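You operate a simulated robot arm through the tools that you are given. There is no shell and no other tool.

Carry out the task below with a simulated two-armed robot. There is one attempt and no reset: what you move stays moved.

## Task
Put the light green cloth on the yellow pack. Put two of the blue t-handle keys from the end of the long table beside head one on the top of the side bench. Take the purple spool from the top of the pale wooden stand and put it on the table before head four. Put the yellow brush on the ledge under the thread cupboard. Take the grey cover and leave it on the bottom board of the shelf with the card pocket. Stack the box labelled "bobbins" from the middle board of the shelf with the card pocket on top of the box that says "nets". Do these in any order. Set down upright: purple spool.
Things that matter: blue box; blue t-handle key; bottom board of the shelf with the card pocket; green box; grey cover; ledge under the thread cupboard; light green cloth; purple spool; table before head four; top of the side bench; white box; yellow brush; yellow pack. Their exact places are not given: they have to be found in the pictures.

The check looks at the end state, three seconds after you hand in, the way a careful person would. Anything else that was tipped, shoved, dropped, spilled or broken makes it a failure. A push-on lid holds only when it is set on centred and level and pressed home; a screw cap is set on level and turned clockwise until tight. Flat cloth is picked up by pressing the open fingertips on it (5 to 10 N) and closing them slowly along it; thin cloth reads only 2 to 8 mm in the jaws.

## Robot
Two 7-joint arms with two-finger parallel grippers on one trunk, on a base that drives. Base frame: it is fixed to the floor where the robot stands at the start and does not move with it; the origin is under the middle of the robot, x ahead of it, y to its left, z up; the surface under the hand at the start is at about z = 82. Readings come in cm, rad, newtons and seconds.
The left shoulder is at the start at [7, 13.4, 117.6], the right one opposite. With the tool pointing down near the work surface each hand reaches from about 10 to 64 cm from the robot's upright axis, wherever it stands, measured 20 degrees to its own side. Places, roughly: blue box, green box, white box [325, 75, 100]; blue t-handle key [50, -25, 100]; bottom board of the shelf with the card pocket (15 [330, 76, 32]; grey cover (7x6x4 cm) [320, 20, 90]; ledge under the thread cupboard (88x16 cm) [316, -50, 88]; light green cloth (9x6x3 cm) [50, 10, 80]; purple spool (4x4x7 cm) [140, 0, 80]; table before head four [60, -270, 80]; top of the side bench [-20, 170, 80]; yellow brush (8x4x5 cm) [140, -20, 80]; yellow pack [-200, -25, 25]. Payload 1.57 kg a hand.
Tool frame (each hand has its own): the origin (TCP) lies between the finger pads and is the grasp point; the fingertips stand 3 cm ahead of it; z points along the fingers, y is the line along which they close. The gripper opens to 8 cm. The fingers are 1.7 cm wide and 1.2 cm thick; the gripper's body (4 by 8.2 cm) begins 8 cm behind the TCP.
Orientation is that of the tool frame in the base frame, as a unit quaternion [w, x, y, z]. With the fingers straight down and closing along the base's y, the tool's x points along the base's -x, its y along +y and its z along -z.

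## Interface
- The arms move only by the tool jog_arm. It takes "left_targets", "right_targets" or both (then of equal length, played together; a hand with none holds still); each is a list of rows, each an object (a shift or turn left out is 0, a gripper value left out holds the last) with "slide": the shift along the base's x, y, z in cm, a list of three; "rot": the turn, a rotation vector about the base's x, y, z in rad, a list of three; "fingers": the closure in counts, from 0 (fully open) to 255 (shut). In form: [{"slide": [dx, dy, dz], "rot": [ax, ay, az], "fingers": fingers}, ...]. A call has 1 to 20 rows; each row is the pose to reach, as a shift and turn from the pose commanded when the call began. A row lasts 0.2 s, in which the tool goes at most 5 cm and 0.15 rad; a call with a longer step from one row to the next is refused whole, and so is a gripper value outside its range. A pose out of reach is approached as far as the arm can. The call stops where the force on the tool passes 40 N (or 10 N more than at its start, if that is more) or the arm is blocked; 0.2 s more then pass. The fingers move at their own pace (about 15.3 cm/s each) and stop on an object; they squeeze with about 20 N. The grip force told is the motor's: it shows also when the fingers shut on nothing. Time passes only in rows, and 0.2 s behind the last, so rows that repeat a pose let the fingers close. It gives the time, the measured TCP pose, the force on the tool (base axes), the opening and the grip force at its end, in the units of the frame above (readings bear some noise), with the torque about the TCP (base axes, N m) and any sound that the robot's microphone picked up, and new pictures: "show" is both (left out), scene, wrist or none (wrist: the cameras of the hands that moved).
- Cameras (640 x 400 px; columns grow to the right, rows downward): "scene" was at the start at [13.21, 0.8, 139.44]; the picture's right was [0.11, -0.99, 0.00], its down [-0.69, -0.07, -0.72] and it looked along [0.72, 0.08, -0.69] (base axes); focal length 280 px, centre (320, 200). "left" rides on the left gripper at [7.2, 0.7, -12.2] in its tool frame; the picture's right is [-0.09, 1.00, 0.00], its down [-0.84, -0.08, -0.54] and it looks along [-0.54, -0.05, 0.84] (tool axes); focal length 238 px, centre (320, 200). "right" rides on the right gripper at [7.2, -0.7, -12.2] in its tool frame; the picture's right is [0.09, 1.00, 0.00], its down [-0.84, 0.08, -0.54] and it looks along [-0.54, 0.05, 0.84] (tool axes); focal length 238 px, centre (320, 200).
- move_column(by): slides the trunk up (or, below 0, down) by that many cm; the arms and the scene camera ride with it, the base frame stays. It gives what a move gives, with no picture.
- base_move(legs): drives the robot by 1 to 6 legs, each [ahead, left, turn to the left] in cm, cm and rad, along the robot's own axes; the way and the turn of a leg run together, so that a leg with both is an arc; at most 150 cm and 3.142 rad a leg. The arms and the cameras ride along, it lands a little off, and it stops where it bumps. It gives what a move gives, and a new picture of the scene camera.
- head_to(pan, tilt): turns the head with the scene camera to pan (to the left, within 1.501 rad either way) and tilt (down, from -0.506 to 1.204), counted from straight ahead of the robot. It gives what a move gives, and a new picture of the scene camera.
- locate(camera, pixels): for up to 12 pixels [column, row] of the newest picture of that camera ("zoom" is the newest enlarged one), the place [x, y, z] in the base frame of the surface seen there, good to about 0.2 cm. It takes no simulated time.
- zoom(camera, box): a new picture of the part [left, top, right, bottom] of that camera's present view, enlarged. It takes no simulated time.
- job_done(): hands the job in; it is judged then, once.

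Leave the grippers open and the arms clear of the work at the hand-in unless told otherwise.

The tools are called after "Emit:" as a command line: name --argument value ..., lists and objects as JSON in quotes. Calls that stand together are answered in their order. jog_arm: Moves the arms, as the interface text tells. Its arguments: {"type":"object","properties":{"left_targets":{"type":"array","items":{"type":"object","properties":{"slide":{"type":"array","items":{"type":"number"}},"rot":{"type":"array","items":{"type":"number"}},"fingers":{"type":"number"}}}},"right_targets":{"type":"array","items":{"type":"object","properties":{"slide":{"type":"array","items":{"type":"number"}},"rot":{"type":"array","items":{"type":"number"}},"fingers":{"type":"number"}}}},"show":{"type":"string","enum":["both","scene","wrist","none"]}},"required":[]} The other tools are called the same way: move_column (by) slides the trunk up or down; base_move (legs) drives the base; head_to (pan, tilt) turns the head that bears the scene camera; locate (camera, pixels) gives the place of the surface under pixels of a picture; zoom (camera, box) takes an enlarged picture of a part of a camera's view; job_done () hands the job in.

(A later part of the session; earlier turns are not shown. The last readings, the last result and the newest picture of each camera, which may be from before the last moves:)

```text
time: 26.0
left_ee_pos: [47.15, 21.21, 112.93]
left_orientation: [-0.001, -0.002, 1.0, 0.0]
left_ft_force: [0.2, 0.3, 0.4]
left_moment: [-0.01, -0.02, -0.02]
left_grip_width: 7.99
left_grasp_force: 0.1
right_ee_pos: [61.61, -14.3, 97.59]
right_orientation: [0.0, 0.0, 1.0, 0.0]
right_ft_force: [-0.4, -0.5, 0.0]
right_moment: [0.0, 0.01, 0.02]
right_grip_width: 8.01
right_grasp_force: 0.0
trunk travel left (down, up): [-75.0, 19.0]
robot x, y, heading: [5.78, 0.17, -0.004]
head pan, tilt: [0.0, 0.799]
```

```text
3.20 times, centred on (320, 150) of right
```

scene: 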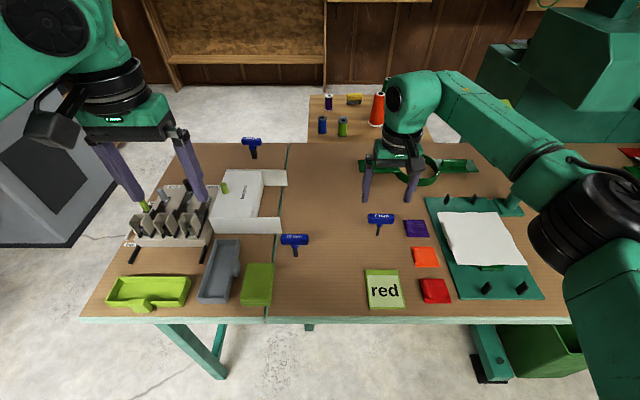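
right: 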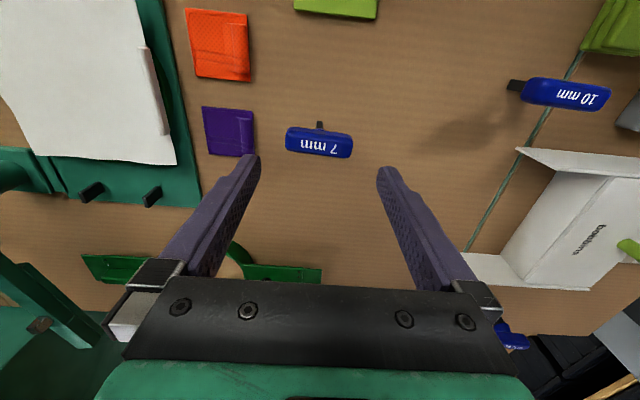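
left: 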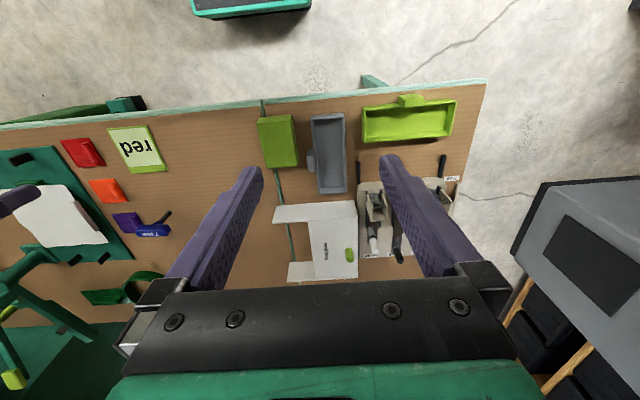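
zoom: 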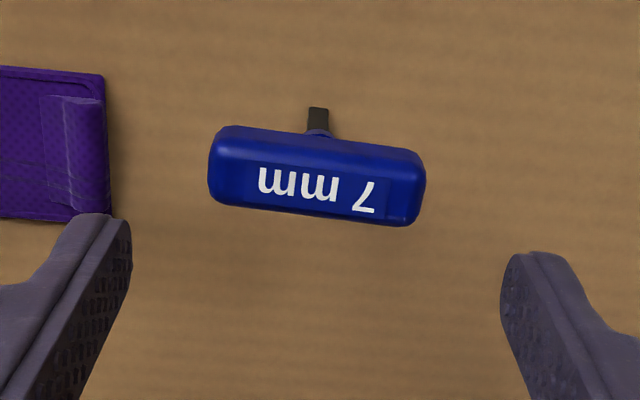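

The handle is yawed by about -0.085 rad and centred at (61.7,-14.3). I turn the gripper to match, go down to z≈88.3 and close.

Emit:
jog_arm --right_targets '[{"slide": [0.1, 0, -3], "rot": [0, 0, -0.085], "fingers": 0}, {"slide": [0.1, 0, -6], "rot": [0, 0, -0.085]}, {"slide": [0.1, 0, -8], "rot": [0, 0, -0.085]}, {"slide": [0.1, 0, -9.3], "rot": [0, 0, -0.085]}, {"slide": [0.1, 0, -9.3], "rot": [0, 0, -0.085]}]' --show "wrist"

```text
time: 27.2
left_ee_pos: [47.19, 21.26, 113.0]
left_orientation: [0.0, -0.002, 1.0, 0.0]
left_ft_force: [1.1, -0.6, -0.8]
left_moment: [-0.05, 0.01, -0.01]
left_grip_width: 7.99
left_grasp_force: 0.0
right_ee_pos: [61.76, -14.35, 88.19]
right_orientation: [0.001, 0.042, 0.999, 0.0]
right_ft_force: [0.2, -0.3, -0.8]
right_moment: [0.01, -0.05, 0.01]
right_grip_width: 7.98
right_grasp_force: 0.1
trunk travel left (down, up): [-75.0, 19.0]
robot x, y, heading: [5.66, 0.22, 0.002]
head pan, tilt: [0.0, 0.799]
```

right: 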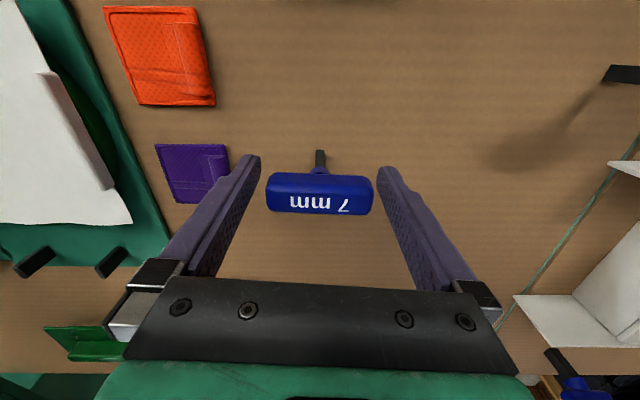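

The handle sits exactly at the grasp point (320,193). I close the fingers on it.

Emit:
jog_arm --right_targets '[{"fingers": 70}, {"fingers": 255}, {"fingers": 255}, {"fingers": 255}]' --show "wrist"

```text
time: 28.2
left_ee_pos: [47.2, 21.29, 113.05]
left_orientation: [0.0, -0.001, 1.0, 0.0]
left_ft_force: [0.3, 0.1, -0.7]
left_moment: [0.0, -0.01, 0.0]
left_grip_width: 7.99
left_grasp_force: 0.1
right_ee_pos: [61.88, -14.4, 88.27]
right_orientation: [0.0, 0.042, 0.999, -0.001]
right_ft_force: [-0.4, 0.9, 1.0]
right_moment: [0.01, -0.01, 0.0]
right_grip_width: 6.19
right_grasp_force: 20.1
trunk travel left (down, up): [-75.0, 19.0]
robot x, y, heading: [6.08, 0.03, -0.004]
head pan, tilt: [0.0, 0.799]
```

right: 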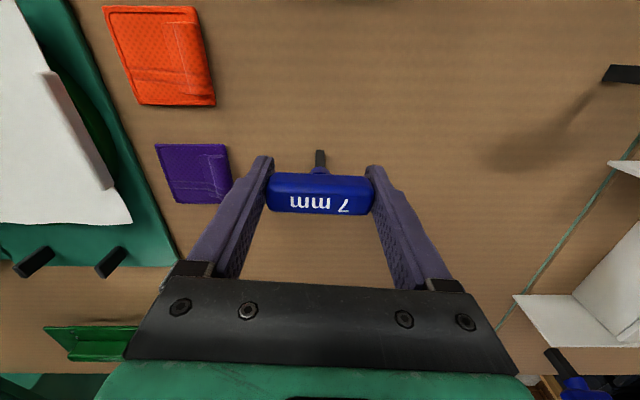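

Gripped (6.2 cm, 20 N). Key bottom is about 6.3 cm below the TCP. I lift it straight up.

Emit:
jog_arm --right_targets '[{"slide": [0, 0, 1]}, {"slide": [0, 0, 3]}, {"slide": [0, 0, 6]}, {"slide": [0, 0, 10]}, {"slide": [-2, -2, 14]}, {"slide": [-5, -4, 16]}, {"slide": [-9, -6, 18]}]'

```text
time: 29.8
left_ee_pos: [46.9, 21.14, 113.16]
left_orientation: [0.001, -0.001, 1.0, 0.001]
left_ft_force: [-0.5, -0.5, -0.4]
left_moment: [0.03, -0.02, 0.02]
left_grip_width: 7.99
left_grasp_force: 0.0
right_ee_pos: [52.78, -20.46, 106.19]
right_orientation: [0.0, 0.043, 0.999, 0.001]
right_ft_force: [-0.5, -0.4, -0.3]
right_moment: [0.03, -0.01, -0.02]
right_grip_width: 6.18
right_grasp_force: 19.7
trunk travel left (down, up): [-75.0, 19.0]
robot x, y, heading: [5.85, 0.1, 0.004]
head pan, tilt: [0.0, 0.799]
```

scene: 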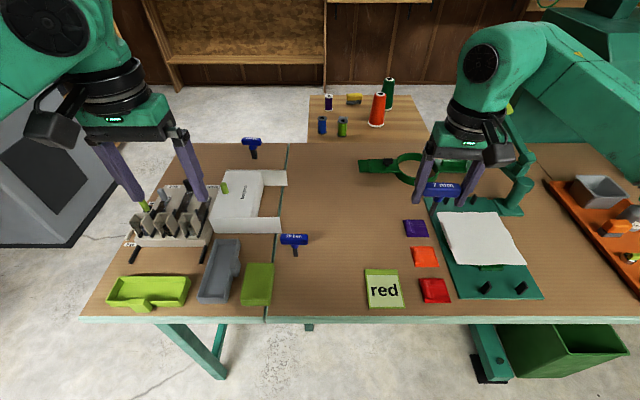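
right: 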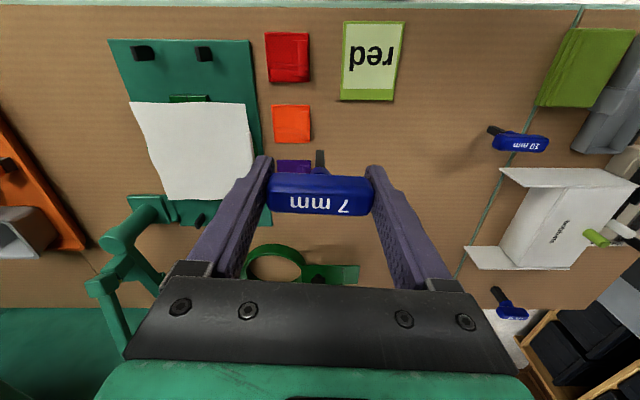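

The key is lifted. Now the left hand goes over the 10 mm key at (55.9,5.4), horizontally first, then down to z≈98.

Emit:
jog_arm --left_targets '[{"slide": [2, -4, 0], "fingers": 0}, {"slide": [4, -8, 0]}, {"slide": [6, -12, 0]}, {"slide": [8.8, -15.8, 0]}, {"slide": [8.8, -15.8, -5]}, {"slide": [8.8, -15.8, -10]}, {"slide": [8.8, -15.8, -15]}, {"slide": [8.8, -15.8, -15]}]'

Emit:
zoom --camera "left" --box '[220, 90, 420, 210]'

```text
time: 31.6
left_ee_pos: [55.98, 5.65, 98.13]
left_orientation: [0.0, -0.001, 1.0, -0.001]
left_ft_force: [-0.4, 0.0, 0.3]
left_moment: [0.0, 0.0, -0.03]
left_grip_width: 7.99
left_grasp_force: 0.1
right_ee_pos: [53.01, -20.33, 106.26]
right_orientation: [-0.001, 0.042, 0.999, -0.001]
right_ft_force: [-0.1, 0.1, -1.9]
right_moment: [0.01, 0.02, -0.02]
right_grip_width: 6.16
right_grasp_force: 19.9
trunk travel left (down, up): [-75.0, 19.0]
robot x, y, heading: [5.61, -0.23, -0.002]
head pan, tilt: [0.0, 0.799]
```

scene: 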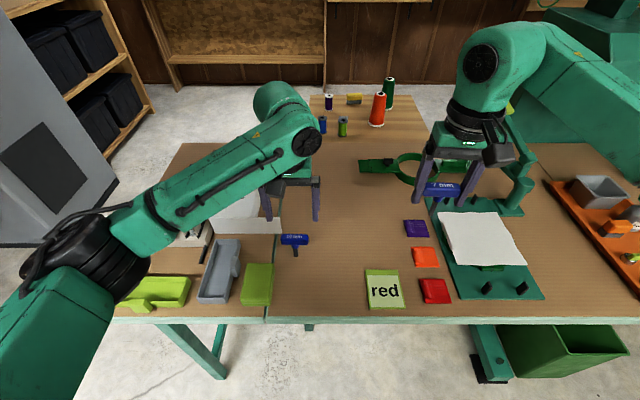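
left: 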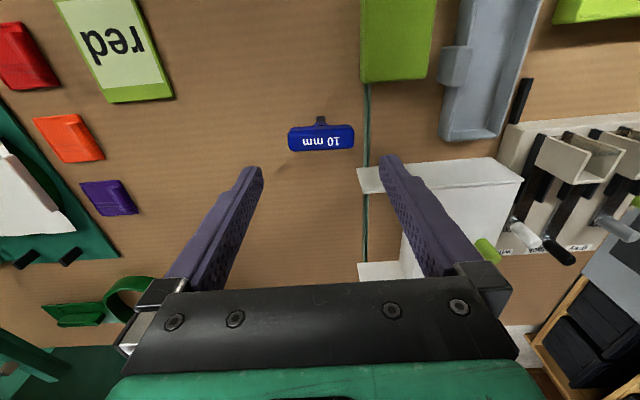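

```text
3.20 times, centred on (320, 150) of left
```

zoom: 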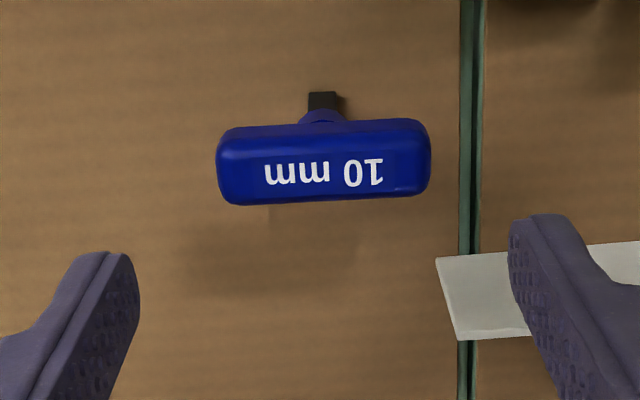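

The white flap corner near the left finger could be in the way; I locate it and the handle ends.

Emit:
locate --camera "zoom" --pixels '[[222, 162], [426, 150], [325, 135], [325, 195], [440, 262], [445, 300], [460, 335], [490, 255], [500, 330]]'

```text
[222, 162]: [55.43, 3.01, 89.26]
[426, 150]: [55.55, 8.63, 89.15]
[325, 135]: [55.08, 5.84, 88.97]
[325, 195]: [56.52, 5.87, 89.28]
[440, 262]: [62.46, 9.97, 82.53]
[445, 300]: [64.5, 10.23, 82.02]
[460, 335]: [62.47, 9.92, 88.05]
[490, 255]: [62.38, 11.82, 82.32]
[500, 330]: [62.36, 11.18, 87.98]
```

The flap is a wall at x≈62.4, 5 cm clear of the finger. The handle is centred on the gripper. I descend to z≈88.3 and close.

Emit:
jog_arm --left_targets '[{"slide": [-0.15, 0.1, -3], "fingers": 0}, {"slide": [-0.15, 0.1, -6]}, {"slide": [-0.15, 0.1, -8.5]}, {"slide": [-0.15, 0.1, -9.8]}, {"slide": [-0.15, 0.1, -9.8]}, {"slide": [-0.15, 0.1, -9.8], "fingers": 70}, {"slide": [-0.15, 0.1, -9.8], "fingers": 255}, {"slide": [-0.15, 0.1, -9.8], "fingers": 255}, {"slide": [-0.15, 0.1, -9.8], "fingers": 255}]' --show "wrist"

```text
time: 33.6
left_ee_pos: [55.79, 5.67, 88.28]
left_orientation: [0.0, -0.001, 1.0, 0.0]
left_ft_force: [1.0, -0.4, -0.6]
left_moment: [-0.02, 0.03, 0.0]
left_grip_width: 6.17
left_grasp_force: 19.5
right_ee_pos: [53.09, -20.28, 106.15]
right_orientation: [-0.001, 0.041, 0.999, 0.0]
right_ft_force: [0.0, 1.0, -0.7]
right_moment: [-0.02, 0.0, -0.04]
right_grip_width: 6.16
right_grasp_force: 19.9
trunk travel left (down, up): [-75.0, 19.0]
robot x, y, heading: [5.89, -0.09, 0.0]
head pan, tilt: [0.0, 0.799]
```

left: 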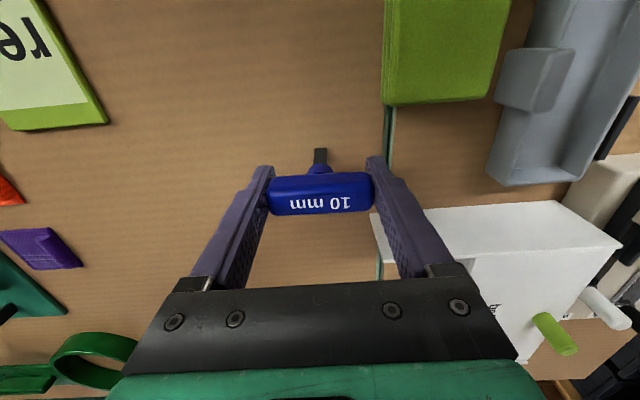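

Gripped the 10 mm key (6.2 cm, 20 N). I lift it straight up and pull both hands back.

Emit:
jog_arm --left_targets '[{"slide": [0, 0, 1]}, {"slide": [0, 0, 3]}, {"slide": [0, 0, 6]}, {"slide": [0, 0, 10]}, {"slide": [0, 0, 14]}, {"slide": [-3, 2, 18]}, {"slide": [-6, 4, 20]}, {"slide": [-9, 7, 22]}, {"slide": [-12, 9, 22]}, {"slide": [-14, 12, 22]}]' --right_targets '[{"slide": [0, 0, 0]}, {"slide": [0, 0, 0]}, {"slide": [0, 0, 0]}, {"slide": [0, 0, 0]}, {"slide": [0, 0, 2]}, {"slide": [-2, 0, 4]}, {"slide": [-5, 0, 4]}, {"slide": [-8, 0, 4]}, {"slide": [-10, 0, 4]}, {"slide": [-11, 0, 4]}]'

```text
refused: row 6 steps farther than a row can; nothing moved
```

Emit:
jog_arm --left_targets '[{"slide": [0, 0, 1]}, {"slide": [0, 0, 3]}, {"slide": [0, 0, 6]}, {"slide": [0, 0, 10]}, {"slide": [0, 0, 14]}, {"slide": [-2, 2, 18]}, {"slide": [-5, 4, 20]}, {"slide": [-8, 6.5, 22]}, {"slide": [-11, 9, 22]}, {"slide": [-13, 12, 22]}]' --right_targets '[{"slide": [0, 0, 0]}, {"slide": [0, 0, 0]}, {"slide": [0, 0, 0]}, {"slide": [0, 0, 0]}, {"slide": [0, 0, 2]}, {"slide": [-2, 0, 4]}, {"slide": [-5, 0, 4]}, {"slide": [-8, 0, 4]}, {"slide": [-10, 0, 4]}, {"slide": [-11, 0, 4]}]'

```text
time: 35.8
left_ee_pos: [42.66, 17.72, 110.32]
left_orientation: [0.0, -0.001, 1.0, -0.001]
left_ft_force: [0.1, 0.0, -0.8]
left_moment: [-0.02, 0.01, 0.04]
left_grip_width: 6.19
left_grasp_force: 20.3
right_ee_pos: [41.7, -20.08, 110.28]
right_orientation: [0.0, 0.042, 0.999, 0.0]
right_ft_force: [0.4, 0.6, -0.1]
right_moment: [0.03, -0.02, 0.0]
right_grip_width: 6.15
right_grasp_force: 19.9
trunk travel left (down, up): [-75.0, 19.0]
robot x, y, heading: [5.63, -0.14, 0.002]
head pan, tilt: [0.0, 0.799]
```

scene: 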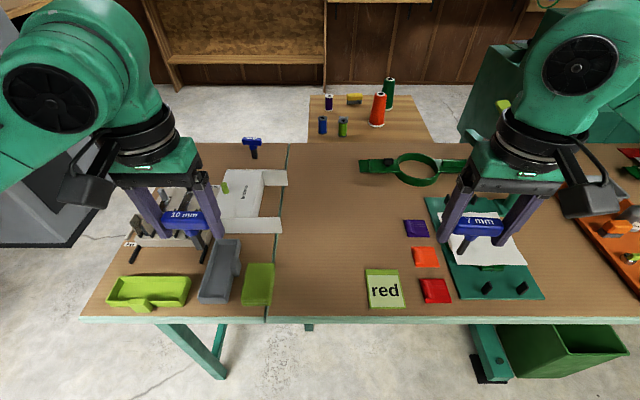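
right: 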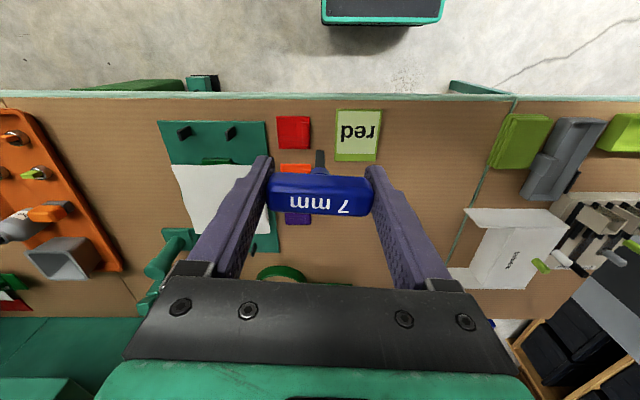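
left: 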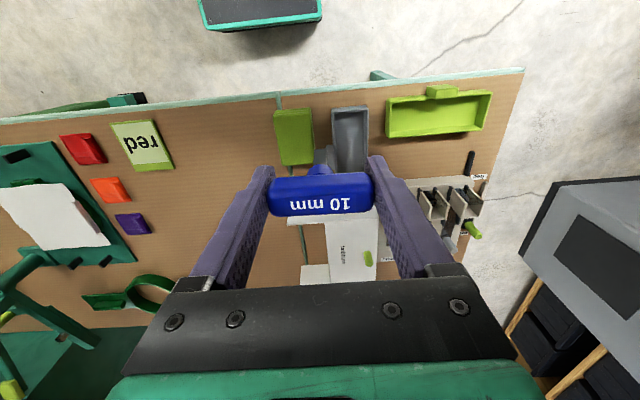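

Both keys are held. I measure my own base plate's front edge (teal-edged plate at the top of the wrist view), then back away from the table and turn left to face the bench.

Emit:
locate --camera "right" --pixels '[[325, 20], [440, 17], [380, 22], [445, 5]]'

Emit:
locate --camera "left" --pixels '[[208, 25], [318, 15], [202, 5]]'

Emit:
base_move --legs '[[-30, 0, 0], [0, 0, 1.571]]'

```text
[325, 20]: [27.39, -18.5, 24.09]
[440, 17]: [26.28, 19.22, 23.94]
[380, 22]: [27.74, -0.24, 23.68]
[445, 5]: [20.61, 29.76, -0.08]
```

```text
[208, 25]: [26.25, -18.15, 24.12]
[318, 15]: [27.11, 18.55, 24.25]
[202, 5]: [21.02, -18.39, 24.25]
```

```text
time: 41.7
left_ee_pos: [-42.36, 36.72, 110.2]
left_orientation: [0.001, 0.711, -0.703, 0.0]
left_ft_force: [-0.3, -1.0, -0.5]
left_moment: [0.02, 0.0, 0.05]
left_grip_width: 6.17
left_grasp_force: 20.5
right_ee_pos: [-4.43, 36.06, 110.24]
right_orientation: [0.0, -0.68, 0.733, 0.0]
right_ft_force: [0.2, -0.1, -1.1]
right_moment: [0.03, -0.01, 0.01]
right_grip_width: 6.14
right_grasp_force: 20.3
trunk travel left (down, up): [-75.0, 19.0]
robot x, y, heading: [-24.08, 0.34, 1.578]
head pan, tilt: [0.0, 0.799]
```

scene: 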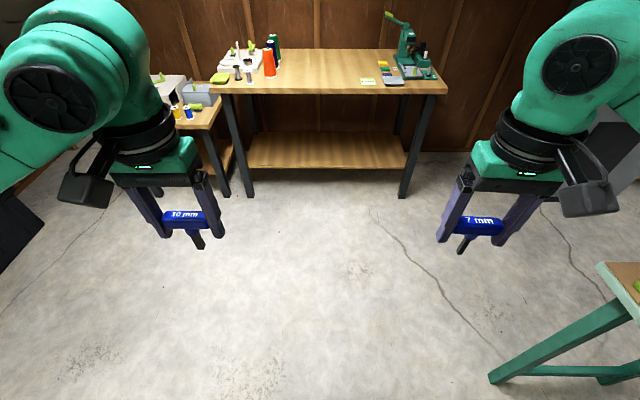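

Base plate reaches 21.5 cm ahead of my axis and is 37 cm wide, 24 cm high. The side bench is ahead; I locate its front edge and free area.

Emit:
locate --camera "scene" --pixels '[[216, 90], [444, 90], [320, 92], [300, 70], [340, 70], [340, 85], [300, 85], [269, 75], [250, 82], [368, 83], [395, 82], [320, 165]]'

Emit:
zoom --camera "scene" --box '[150, 0, 460, 180]'

```text
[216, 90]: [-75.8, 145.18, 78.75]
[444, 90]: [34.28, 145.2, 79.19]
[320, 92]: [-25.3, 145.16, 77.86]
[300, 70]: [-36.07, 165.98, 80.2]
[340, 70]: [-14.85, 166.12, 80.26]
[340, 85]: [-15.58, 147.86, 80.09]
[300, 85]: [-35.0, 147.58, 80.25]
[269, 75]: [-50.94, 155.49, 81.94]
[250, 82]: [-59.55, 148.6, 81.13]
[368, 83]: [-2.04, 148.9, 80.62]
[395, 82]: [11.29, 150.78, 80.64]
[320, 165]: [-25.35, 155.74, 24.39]
```

```text
2.06 times, centred on (305, 90) of scene
```

zoom: 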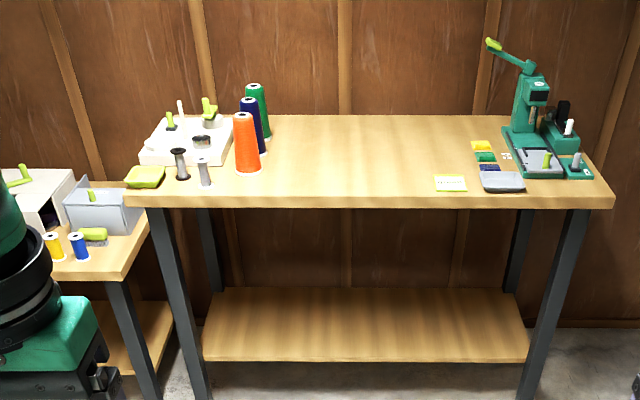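

Bench top is z≈80.2, free between x≈-45 and -8. I drive 110 cm ahead so that the bench edge is ~34 cm from my axis; hands stay at z=110, above all things there.

Emit:
base_move --legs '[[110, 0, 0]]'

```text
time: 47.3
left_ee_pos: [-43.25, 145.84, 110.3]
left_orientation: [0.0, 0.71, -0.704, 0.0]
left_ft_force: [0.6, -0.5, -1.8]
left_moment: [-0.06, -0.03, -0.05]
left_grip_width: 6.16
left_grasp_force: 20.1
right_ee_pos: [-5.25, 145.06, 110.34]
right_orientation: [0.0, -0.679, 0.734, 0.0]
right_ft_force: [-0.8, -0.4, -0.6]
right_moment: [-0.02, -0.02, -0.03]
right_grip_width: 6.11
right_grasp_force: 19.6
trunk travel left (down, up): [-75.0, 19.0]
robot x, y, heading: [-25.2, 109.35, 1.573]
head pan, tilt: [0.0, 0.799]
```

scene: 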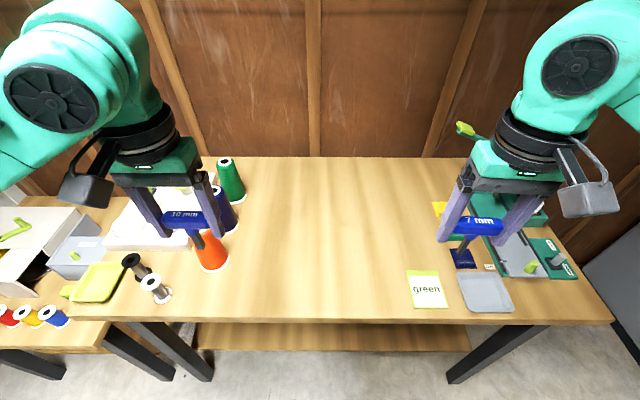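

I bring the left hand over (-35,158), then straight down toward the bench top.

Emit:
jog_arm --left_targets '[{"slide": [2, 3, 0]}, {"slide": [4, 6, 0]}, {"slide": [6, 9, 0]}, {"slide": [8.2, 12, 0]}, {"slide": [8.2, 12, -5]}, {"slide": [8.2, 12, -10]}, {"slide": [8.2, 12, -15]}, {"slide": [8.2, 12, -19]}, {"slide": [8.2, 12, -22]}, {"slide": [8.2, 12, -22]}]'

```text
time: 49.5
left_ee_pos: [-34.94, 157.83, 88.18]
left_orientation: [0.0, 0.71, -0.704, 0.001]
left_ft_force: [-0.5, 0.7, -1.6]
left_moment: [0.01, 0.05, 0.02]
left_grip_width: 6.19
left_grasp_force: 19.6
right_ee_pos: [-5.19, 145.1, 110.21]
right_orientation: [-0.001, -0.679, 0.734, 0.0]
right_ft_force: [1.4, -0.3, -0.6]
right_moment: [-0.01, 0.0, 0.0]
right_grip_width: 6.16
right_grasp_force: 19.5
trunk travel left (down, up): [-75.0, 19.0]
robot x, y, heading: [-25.24, 109.13, 1.58]
head pan, tilt: [0.0, 0.799]
```

scene: 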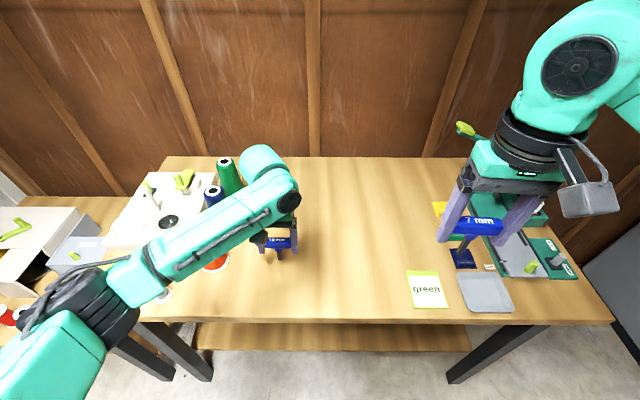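
left: 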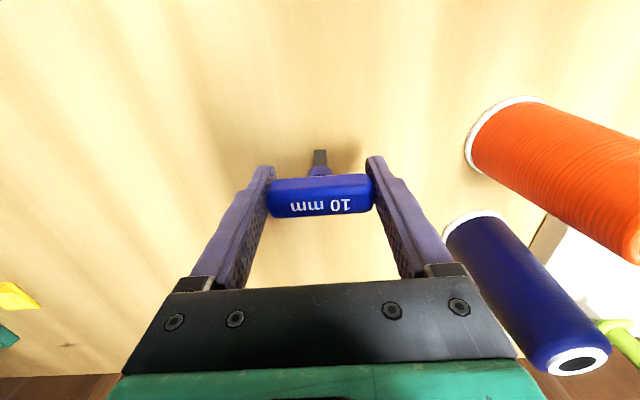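

The key hangs about 1.7 cm above the bench. I lower in small steps and watch the force.

Emit:
jog_arm --left_targets '[{"slide": [0, 0, -0.6]}, {"slide": [0, 0, -1.1]}, {"slide": [0, 0, -1.4]}, {"slide": [0, 0, -1.4]}]' --show "none"

Emit:
jog_arm --left_targets '[{"slide": [0, 0, -0.15]}, {"slide": [0, 0, -0.3]}, {"slide": [0, 0, -0.3]}]' --show "wrist"

```text
time: 50.5
left_ee_pos: [-34.92, 157.95, 86.84]
left_orientation: [0.0, 0.71, -0.704, 0.0]
left_ft_force: [0.0, -0.8, -0.1]
left_moment: [0.0, -0.01, -0.01]
left_grip_width: 6.15
left_grasp_force: 20.5
right_ee_pos: [-5.27, 145.12, 110.32]
right_orientation: [-0.001, -0.679, 0.734, -0.001]
right_ft_force: [-0.9, 0.2, -1.3]
right_moment: [-0.01, -0.01, 0.0]
right_grip_width: 6.16
right_grasp_force: 20.2
trunk travel left (down, up): [-75.0, 19.0]
robot x, y, heading: [-25.52, 109.02, 1.58]
head pan, tilt: [0.0, 0.799]
```

```text
time: 51.3
left_ee_pos: [-35.01, 157.97, 86.52]
left_orientation: [0.0, 0.71, -0.704, 0.0]
left_ft_force: [-0.4, 0.5, -0.7]
left_moment: [-0.02, 0.02, 0.01]
left_grip_width: 6.13
left_grasp_force: 19.8
right_ee_pos: [-5.27, 145.18, 110.19]
right_orientation: [-0.001, -0.678, 0.735, 0.0]
right_ft_force: [-0.1, -0.4, -0.2]
right_moment: [-0.03, -0.02, -0.03]
right_grip_width: 6.14
right_grasp_force: 19.6
trunk travel left (down, up): [-75.0, 19.0]
robot x, y, heading: [-24.92, 108.89, 1.579]
head pan, tilt: [0.0, 0.799]
```

left: 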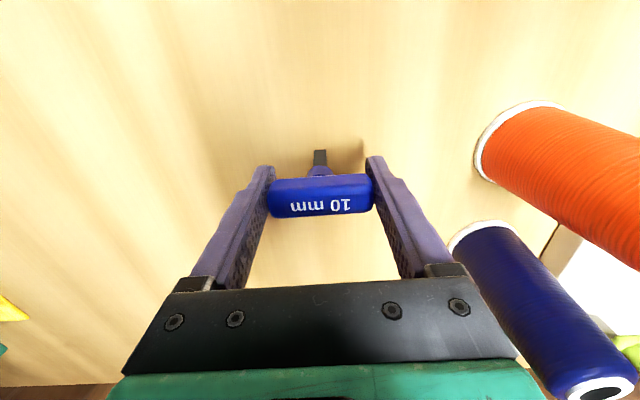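

No contact yet (force about 0). I lower further in 0.1–0.15 cm steps.

Emit:
jog_arm --left_targets '[{"slide": [0, 0, -0.1]}, {"slide": [0, 0, -0.2]}, {"slide": [0, 0, -0.2]}]' --show "none"

Emit:
jog_arm --left_targets '[{"slide": [0, 0, -0.1]}, {"slide": [0, 0, -0.15]}, {"slide": [0, 0, -0.15]}]' --show "wrist"

```text
time: 52.1
left_ee_pos: [-34.92, 157.82, 86.37]
left_orientation: [0.001, 0.71, -0.704, -0.001]
left_ft_force: [0.3, 0.0, -0.2]
left_moment: [-0.02, -0.01, -0.02]
left_grip_width: 6.15
left_grasp_force: 19.5
right_ee_pos: [-5.23, 145.26, 110.19]
right_orientation: [0.0, -0.68, 0.734, 0.0]
right_ft_force: [0.8, -0.3, -1.5]
right_moment: [-0.03, -0.02, -0.02]
right_grip_width: 6.16
right_grasp_force: 19.8
trunk travel left (down, up): [-75.0, 19.0]
robot x, y, heading: [-25.06, 108.88, 1.577]
head pan, tilt: [0.0, 0.799]
```

```text
time: 52.9
left_ee_pos: [-34.91, 157.84, 86.23]
left_orientation: [0.0, 0.711, -0.703, 0.0]
left_ft_force: [-0.7, 0.8, 0.7]
left_moment: [0.06, 0.02, 0.0]
left_grip_width: 6.13
left_grasp_force: 20.3
right_ee_pos: [-5.28, 145.17, 110.23]
right_orientation: [0.0, -0.68, 0.734, 0.0]
right_ft_force: [-0.6, 0.2, -0.7]
right_moment: [-0.02, 0.02, 0.02]
right_grip_width: 6.16
right_grasp_force: 19.6
trunk travel left (down, up): [-75.0, 19.0]
robot x, y, heading: [-25.08, 109.06, 1.571]
head pan, tilt: [0.0, 0.799]
```

left: 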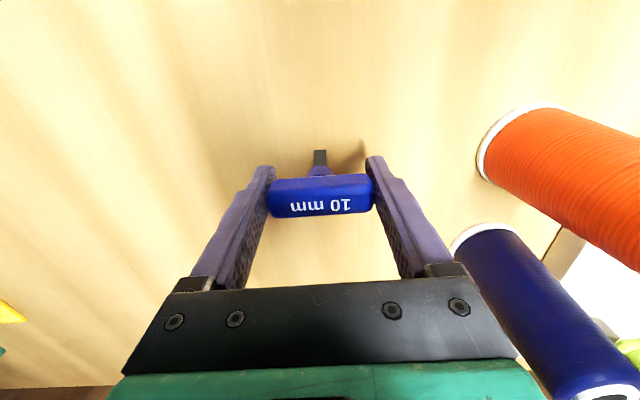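

Force still about zero. I check the gap under the stem with a zoom and locate.

Emit:
zoom --camera "left" --box '[270, 120, 410, 220]'

Emit:
locate --camera "left" --pixels '[[320, 153], [320, 140], [320, 158], [362, 148], [345, 160]]'

```text
4.00 times, centred on (340, 170) of left
```

zoom: 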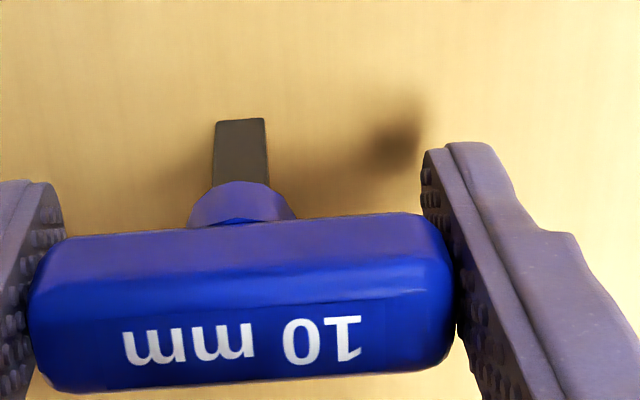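

```text
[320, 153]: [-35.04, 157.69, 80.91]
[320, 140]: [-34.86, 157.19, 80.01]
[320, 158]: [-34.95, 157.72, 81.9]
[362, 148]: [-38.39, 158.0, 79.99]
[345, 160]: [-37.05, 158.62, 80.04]
```

Bench top is at z=80.0, stem tip about 0.3 cm above. I lower in 0.1 cm steps.

Emit:
jog_arm --left_targets '[{"slide": [0, 0, -0.1]}, {"slide": [0, 0, -0.1]}]' --show "none"

Emit:
jog_arm --left_targets '[{"slide": [0, 0, -0.1]}, {"slide": [0, 0, -0.1]}]' --show "none"

```text
time: 53.5
left_ee_pos: [-34.85, 157.76, 86.2]
left_orientation: [-0.002, 0.71, -0.704, -0.001]
left_ft_force: [-1.0, 2.3, 7.8]
left_moment: [0.14, 0.02, -0.02]
left_grip_width: 6.16
left_grasp_force: 20.0
right_ee_pos: [-5.24, 145.15, 110.4]
right_orientation: [0.0, -0.679, 0.734, -0.001]
right_ft_force: [-0.1, 0.4, -1.6]
right_moment: [-0.02, -0.01, -0.01]
right_grip_width: 6.17
right_grasp_force: 20.0
trunk travel left (down, up): [-75.0, 19.0]
robot x, y, heading: [-24.87, 109.01, 1.574]
head pan, tilt: [0.0, 0.799]
```

```text
time: 54.1
left_ee_pos: [-34.93, 157.77, 86.25]
left_orientation: [-0.002, 0.709, -0.705, 0.0]
left_ft_force: [-2.6, 3.0, 14.8]
left_moment: [0.14, 0.09, -0.01]
left_grip_width: 6.2
left_grasp_force: 20.2
right_ee_pos: [-5.28, 145.0, 110.34]
right_orientation: [0.0, -0.68, 0.734, 0.0]
right_ft_force: [0.1, 0.8, -0.8]
right_moment: [0.02, -0.01, 0.0]
right_grip_width: 6.11
right_grasp_force: 20.2
trunk travel left (down, up): [-75.0, 19.0]
robot x, y, heading: [-25.37, 108.95, 1.578]
head pan, tilt: [0.0, 0.799]
```

Contact (about 15 N up). I ease up 0.12 cm and open the fingers gradually.

Emit:
jog_arm --left_targets '[{"slide": [0, 0, 0.12]}, {"slide": [0, 0, 0.12], "fingers": 56}, {"slide": [0, 0, 0.12], "fingers": 50}, {"slide": [0, 0, 0.12], "fingers": 40}, {"slide": [0, 0, 0.12], "fingers": 20}, {"slide": [0, 0, 0.12], "fingers": 0}, {"slide": [0, 0, 0.12], "fingers": 0}]' --show "both"

```text
time: 55.7
left_ee_pos: [-34.97, 157.82, 86.04]
left_orientation: [-0.001, 0.71, -0.704, 0.001]
left_ft_force: [1.0, 0.3, -0.1]
left_moment: [0.01, 0.02, 0.02]
left_grip_width: 7.98
left_grasp_force: 0.0
right_ee_pos: [-5.22, 145.19, 110.25]
right_orientation: [0.0, -0.68, 0.734, 0.001]
right_ft_force: [0.1, -0.4, -1.6]
right_moment: [0.0, -0.02, -0.01]
right_grip_width: 6.14
right_grasp_force: 20.1
trunk travel left (down, up): [-75.0, 19.0]
robot x, y, heading: [-25.52, 108.88, 1.576]
head pan, tilt: [0.0, 0.799]
```

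scene: 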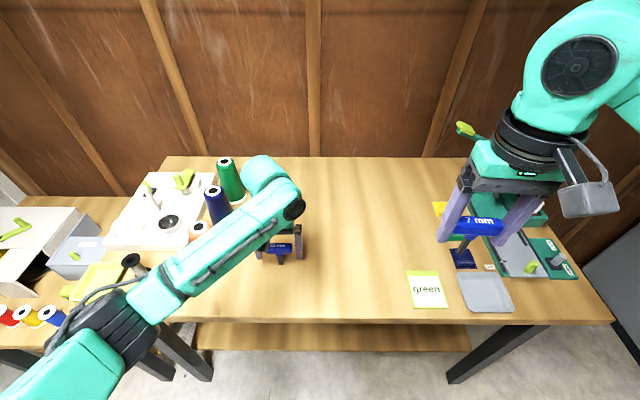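
left: 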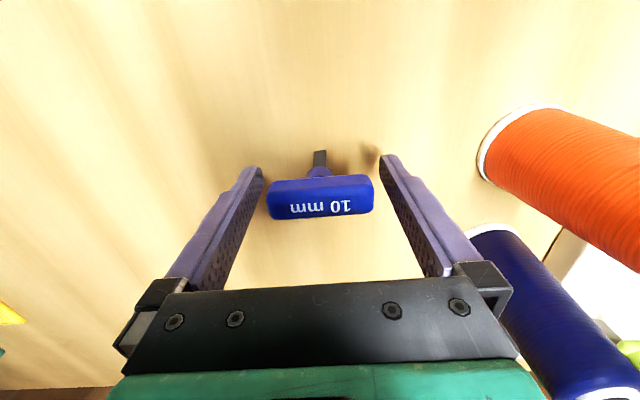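

The 10 mm key stands by itself between the open fingers. I lift the left hand straight up and draw it back.

Emit:
jog_arm --left_targets '[{"slide": [0, 0, 2], "fingers": 0}, {"slide": [0, 0, 5]}, {"slide": [0, 0, 10]}, {"slide": [0, 0, 15]}, {"slide": [0, 0, 20]}, {"slide": [-3, -4, 23]}, {"slide": [-6, -8, 24]}, {"slide": [-9, -11, 24]}]' --show "both"

```text
refused: row 6 steps farther than a row can; nothing moved
```

Emit:
jog_arm --left_targets '[{"slide": [0, 0, 2], "fingers": 0}, {"slide": [0, 0, 5]}, {"slide": [0, 0, 10]}, {"slide": [0, 0, 15]}, {"slide": [0, 0, 20]}, {"slide": [-2, -3, 23]}, {"slide": [-4, -7, 24]}, {"slide": [-7, -11, 24]}]' --show "both"

```text
time: 57.5
left_ee_pos: [-42.01, 146.47, 110.27]
left_orientation: [-0.001, 0.71, -0.704, 0.0]
left_ft_force: [-0.1, -0.8, -0.1]
left_moment: [-0.01, 0.02, 0.0]
left_grip_width: 8.01
left_grasp_force: 0.0
right_ee_pos: [-5.38, 145.0, 110.36]
right_orientation: [0.001, -0.679, 0.734, 0.001]
right_ft_force: [-0.5, 0.5, -0.4]
right_moment: [-0.01, -0.01, 0.01]
right_grip_width: 6.17
right_grasp_force: 20.3
trunk travel left (down, up): [-75.0, 19.0]
robot x, y, heading: [-25.0, 108.88, 1.577]
head pan, tilt: [0.0, 0.799]
```

scene: 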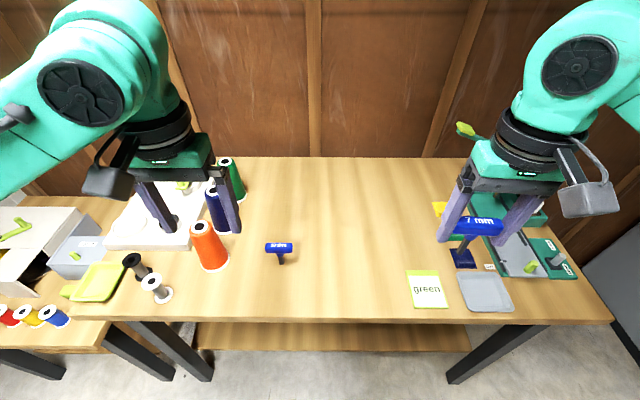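
left: 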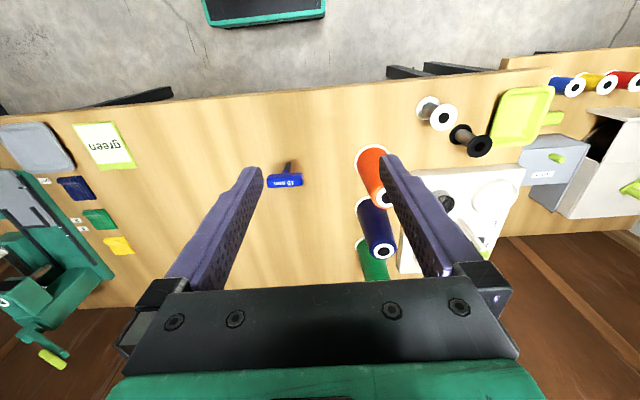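

The first key stands on the bench. Now the right hand goes to (-17,160) and down to just above contact height (contact expected at TCP z≈86.2).

Emit:
jog_arm --right_targets '[{"slide": [-3, 3.75, 0]}, {"slide": [-6, 7.5, 0]}, {"slide": [-9, 11.25, 0]}, {"slide": [-11.7, 15, 0]}, {"slide": [-11.7, 15, -5]}, {"slide": [-11.7, 15, -10]}, {"slide": [-11.7, 15, -15]}, {"slide": [-11.7, 15, -19]}, {"slide": [-11.7, 15, -22]}, {"slide": [-11.7, 15, -23.3]}, {"slide": [-11.7, 15, -23.6]}, {"slide": [-11.7, 15, -23.6]}]'

```text
time: 60.1
left_ee_pos: [-41.78, 146.74, 110.27]
left_orientation: [0.0, 0.709, -0.705, 0.0]
left_ft_force: [-1.0, 0.5, -0.4]
left_moment: [-0.02, -0.03, 0.02]
left_grip_width: 7.99
left_grasp_force: 0.0
right_ee_pos: [-16.92, 160.28, 86.62]
right_orientation: [-0.001, -0.679, 0.734, -0.001]
right_ft_force: [0.3, -0.3, -1.2]
right_moment: [-0.01, 0.01, 0.03]
right_grip_width: 6.12
right_grasp_force: 20.5
trunk travel left (down, up): [-75.0, 19.0]
robot x, y, heading: [-25.59, 109.27, 1.579]
head pan, tilt: [0.0, 0.799]
```

scene: 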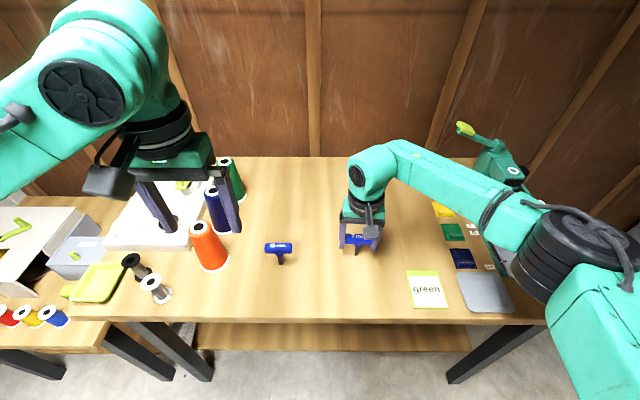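
right: 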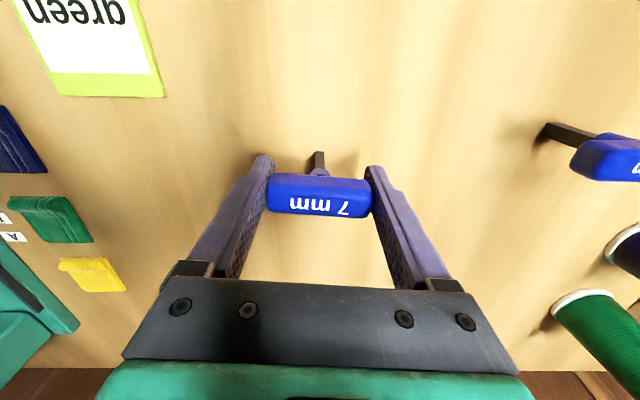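

About 0.4 cm above contact. I lower in small steps.

Emit:
jog_arm --right_targets '[{"slide": [0, 0, -0.15]}, {"slide": [0, 0, -0.3]}, {"slide": [0, 0, -0.3]}]' --show "none"

Emit:
jog_arm --right_targets '[{"slide": [0, 0, -0.1]}, {"slide": [0, 0, -0.15]}, {"slide": [0, 0, -0.15]}]' --show "none"

```text
time: 60.9
left_ee_pos: [-41.73, 146.88, 110.2]
left_orientation: [0.001, 0.711, -0.703, 0.001]
left_ft_force: [-0.4, -0.2, 0.0]
left_moment: [0.0, 0.0, -0.03]
left_grip_width: 7.99
left_grasp_force: 0.1
right_ee_pos: [-16.91, 160.16, 86.25]
right_orientation: [0.0, -0.679, 0.734, 0.0]
right_ft_force: [-0.5, 0.2, -0.2]
right_moment: [0.0, 0.0, -0.01]
right_grip_width: 6.16
right_grasp_force: 19.7
trunk travel left (down, up): [-75.0, 19.0]
robot x, y, heading: [-25.19, 108.92, 1.58]
head pan, tilt: [0.0, 0.799]
```

```text
time: 61.7
left_ee_pos: [-41.86, 146.75, 110.29]
left_orientation: [0.0, 0.71, -0.704, 0.0]
left_ft_force: [0.2, 0.0, 0.4]
left_moment: [-0.02, -0.05, 0.04]
left_grip_width: 7.98
left_grasp_force: 0.1
right_ee_pos: [-16.87, 160.12, 86.16]
right_orientation: [-0.001, -0.679, 0.734, 0.001]
right_ft_force: [-0.1, 0.2, 1.4]
right_moment: [0.02, 0.01, 0.04]
right_grip_width: 6.14
right_grasp_force: 20.1
trunk travel left (down, up): [-75.0, 19.0]
robot x, y, heading: [-25.24, 108.84, 1.583]
head pan, tilt: [0.0, 0.799]
```

The z force rises to about 1.4 N: contact is just beginning. One more 0.1 cm step, then I read the force.

Emit:
jog_arm --right_targets '[{"slide": [0, 0, -0.1]}, {"slide": [0, 0, -0.1]}]' --show "none"

```text
time: 62.3
left_ee_pos: [-41.94, 146.74, 110.25]
left_orientation: [-0.001, 0.711, -0.704, 0.0]
left_ft_force: [0.0, 0.1, -0.6]
left_moment: [-0.01, -0.01, -0.01]
left_grip_width: 8.0
left_grasp_force: 0.1
right_ee_pos: [-16.94, 160.09, 86.24]
right_orientation: [0.0, -0.679, 0.734, 0.001]
right_ft_force: [0.2, 1.1, 8.5]
right_moment: [0.08, -0.05, 0.0]
right_grip_width: 6.16
right_grasp_force: 20.1
trunk travel left (down, up): [-75.0, 19.0]
robot x, y, heading: [-25.29, 109.37, 1.58]
head pan, tilt: [0.0, 0.799]
```

Contact (8.5 N). I ease up slightly and open the fingers gradually.

Emit:
jog_arm --right_targets '[{"slide": [0, 0, 0.06]}, {"slide": [0, 0, 0.06], "fingers": 56}, {"slide": [0, 0, 0.06], "fingers": 50}, {"slide": [0, 0, 0.06], "fingers": 40}, {"slide": [0, 0, 0.06], "fingers": 20}, {"slide": [0, 0, 0.06], "fingers": 0}, {"slide": [0, 0, 0.06], "fingers": 0}]' --show "wrist"

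```text
time: 63.9
left_ee_pos: [-41.85, 146.8, 110.3]
left_orientation: [-0.001, 0.711, -0.704, 0.001]
left_ft_force: [-0.9, -0.1, -0.2]
left_moment: [-0.04, 0.04, 0.03]
left_grip_width: 7.99
left_grasp_force: 0.0
right_ee_pos: [-16.89, 160.28, 86.16]
right_orientation: [0.0, -0.679, 0.735, -0.001]
right_ft_force: [0.0, 0.0, 0.3]
right_moment: [0.0, 0.03, -0.01]
right_grip_width: 7.98
right_grasp_force: 0.0
trunk travel left (down, up): [-75.0, 19.0]
robot x, y, heading: [-25.05, 109.34, 1.578]
head pan, tilt: [0.0, 0.799]
```

right: 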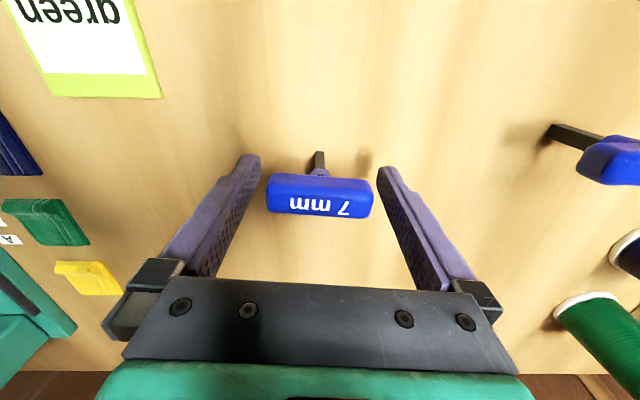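

The 7 mm key stands too. I lift the right hand straight up and draw it back.

Emit:
jog_arm --right_targets '[{"slide": [0, 0, 2], "fingers": 0}, {"slide": [0, 0, 5]}, {"slide": [0, 0, 10]}, {"slide": [0, 0, 15]}, {"slide": [0, 0, 20]}, {"slide": [2, -3, 23]}, {"slide": [4, -7, 24]}, {"slide": [7, -11, 24]}, {"slide": [10, -15, 24]}]' --show "scene"

```text
time: 65.9
left_ee_pos: [-41.65, 146.69, 110.29]
left_orientation: [0.0, 0.71, -0.704, -0.001]
left_ft_force: [0.3, -0.3, -0.4]
left_moment: [0.02, 0.03, 0.01]
left_grip_width: 8.0
left_grasp_force: 0.0
right_ee_pos: [-6.76, 144.91, 110.1]
right_orientation: [0.0, -0.679, 0.734, 0.001]
right_ft_force: [0.3, -0.8, 0.3]
right_moment: [-0.02, -0.01, 0.02]
right_grip_width: 8.0
right_grasp_force: 0.1
trunk travel left (down, up): [-75.0, 19.0]
robot x, y, heading: [-25.21, 109.14, 1.578]
head pan, tilt: [0.0, 0.799]
```

scene: 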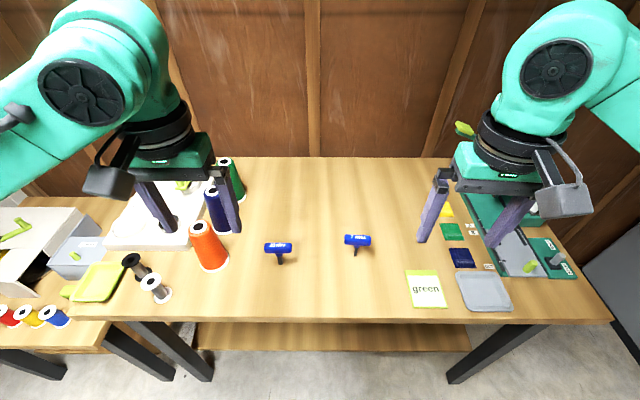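

Both keys stand on the side bench. I reverse 109 cm back to the aisle, then look left (toward -x) for the yellow pack.

Emit:
base_move --legs '[[-109, 0, 0]]'

Emit:
head_to --pan 1.5 --tilt 0.5

```text
time: 71.5
left_ee_pos: [-40.87, 37.72, 110.19]
left_orientation: [0.0, 0.713, -0.701, 0.0]
left_ft_force: [0.4, 0.6, -0.3]
left_moment: [-0.03, -0.01, 0.03]
left_grip_width: 8.0
left_grasp_force: 0.1
right_ee_pos: [-6.02, 36.42, 110.12]
right_orientation: [0.0, -0.682, 0.732, -0.001]
right_ft_force: [-0.2, -0.2, 0.5]
right_moment: [0.04, -0.02, 0.0]
right_grip_width: 8.0
right_grasp_force: 0.1
trunk travel left (down, up): [-75.0, 19.0]
robot x, y, heading: [-24.11, 0.07, 1.585]
head pan, tilt: [0.0, 0.799]
```

scene: 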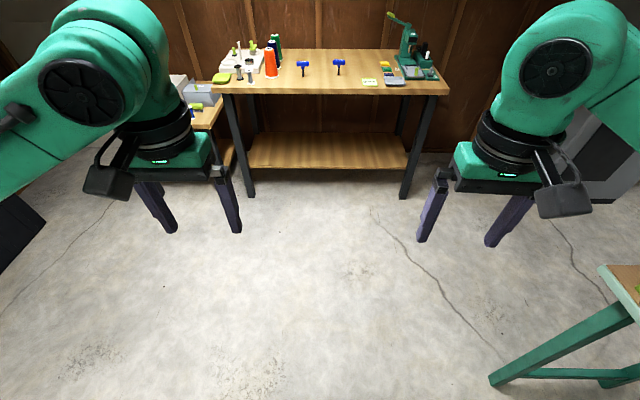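

```text
time: 73.1
left_ee_pos: [-40.89, 37.76, 110.21]
left_orientation: [-0.001, 0.712, -0.702, 0.0]
left_ft_force: [-0.4, -0.2, -0.9]
left_moment: [0.0, 0.03, -0.02]
left_grip_width: 8.0
left_grasp_force: 0.1
right_ee_pos: [-6.12, 36.39, 109.9]
right_orientation: [0.0, -0.682, 0.732, 0.001]
right_ft_force: [-0.1, -0.4, 1.0]
right_moment: [-0.01, -0.03, -0.02]
right_grip_width: 8.01
right_grasp_force: 0.0
trunk travel left (down, up): [-75.0, 19.0]
robot x, y, heading: [-23.89, 0.16, 1.584]
head pan, tilt: [1.499, 0.499]
```

scene: 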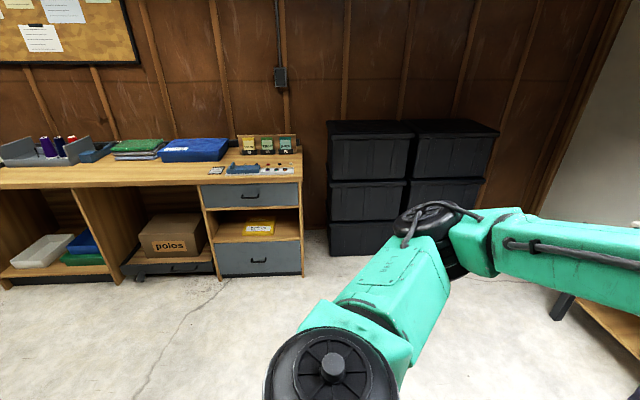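

A yellow flat pack is at (258,228) in the open compartment of the drawer unit. I zoom and locate.

Emit:
zoom --camera "scene" --box '[120, 110, 340, 290]'

Emit:
locate --camera "scene" --pixels '[[258, 228], [244, 235], [273, 222], [250, 240], [215, 238], [298, 235], [255, 190], [206, 178], [300, 176], [260, 255], [260, 213], [300, 210]]'

```text
2.22 times, centred on (230, 200) of scene
```

zoom: 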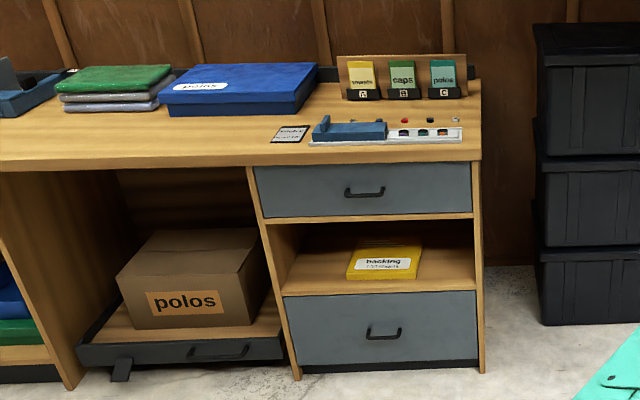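

```text
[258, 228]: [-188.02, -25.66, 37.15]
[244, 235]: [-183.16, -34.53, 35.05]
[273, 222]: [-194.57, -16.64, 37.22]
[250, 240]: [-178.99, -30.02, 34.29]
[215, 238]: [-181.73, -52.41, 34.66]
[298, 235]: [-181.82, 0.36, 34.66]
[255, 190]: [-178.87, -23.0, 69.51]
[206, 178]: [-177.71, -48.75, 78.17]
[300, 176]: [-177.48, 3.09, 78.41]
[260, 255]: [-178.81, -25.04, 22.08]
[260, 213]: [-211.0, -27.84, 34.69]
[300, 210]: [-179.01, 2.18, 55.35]
```

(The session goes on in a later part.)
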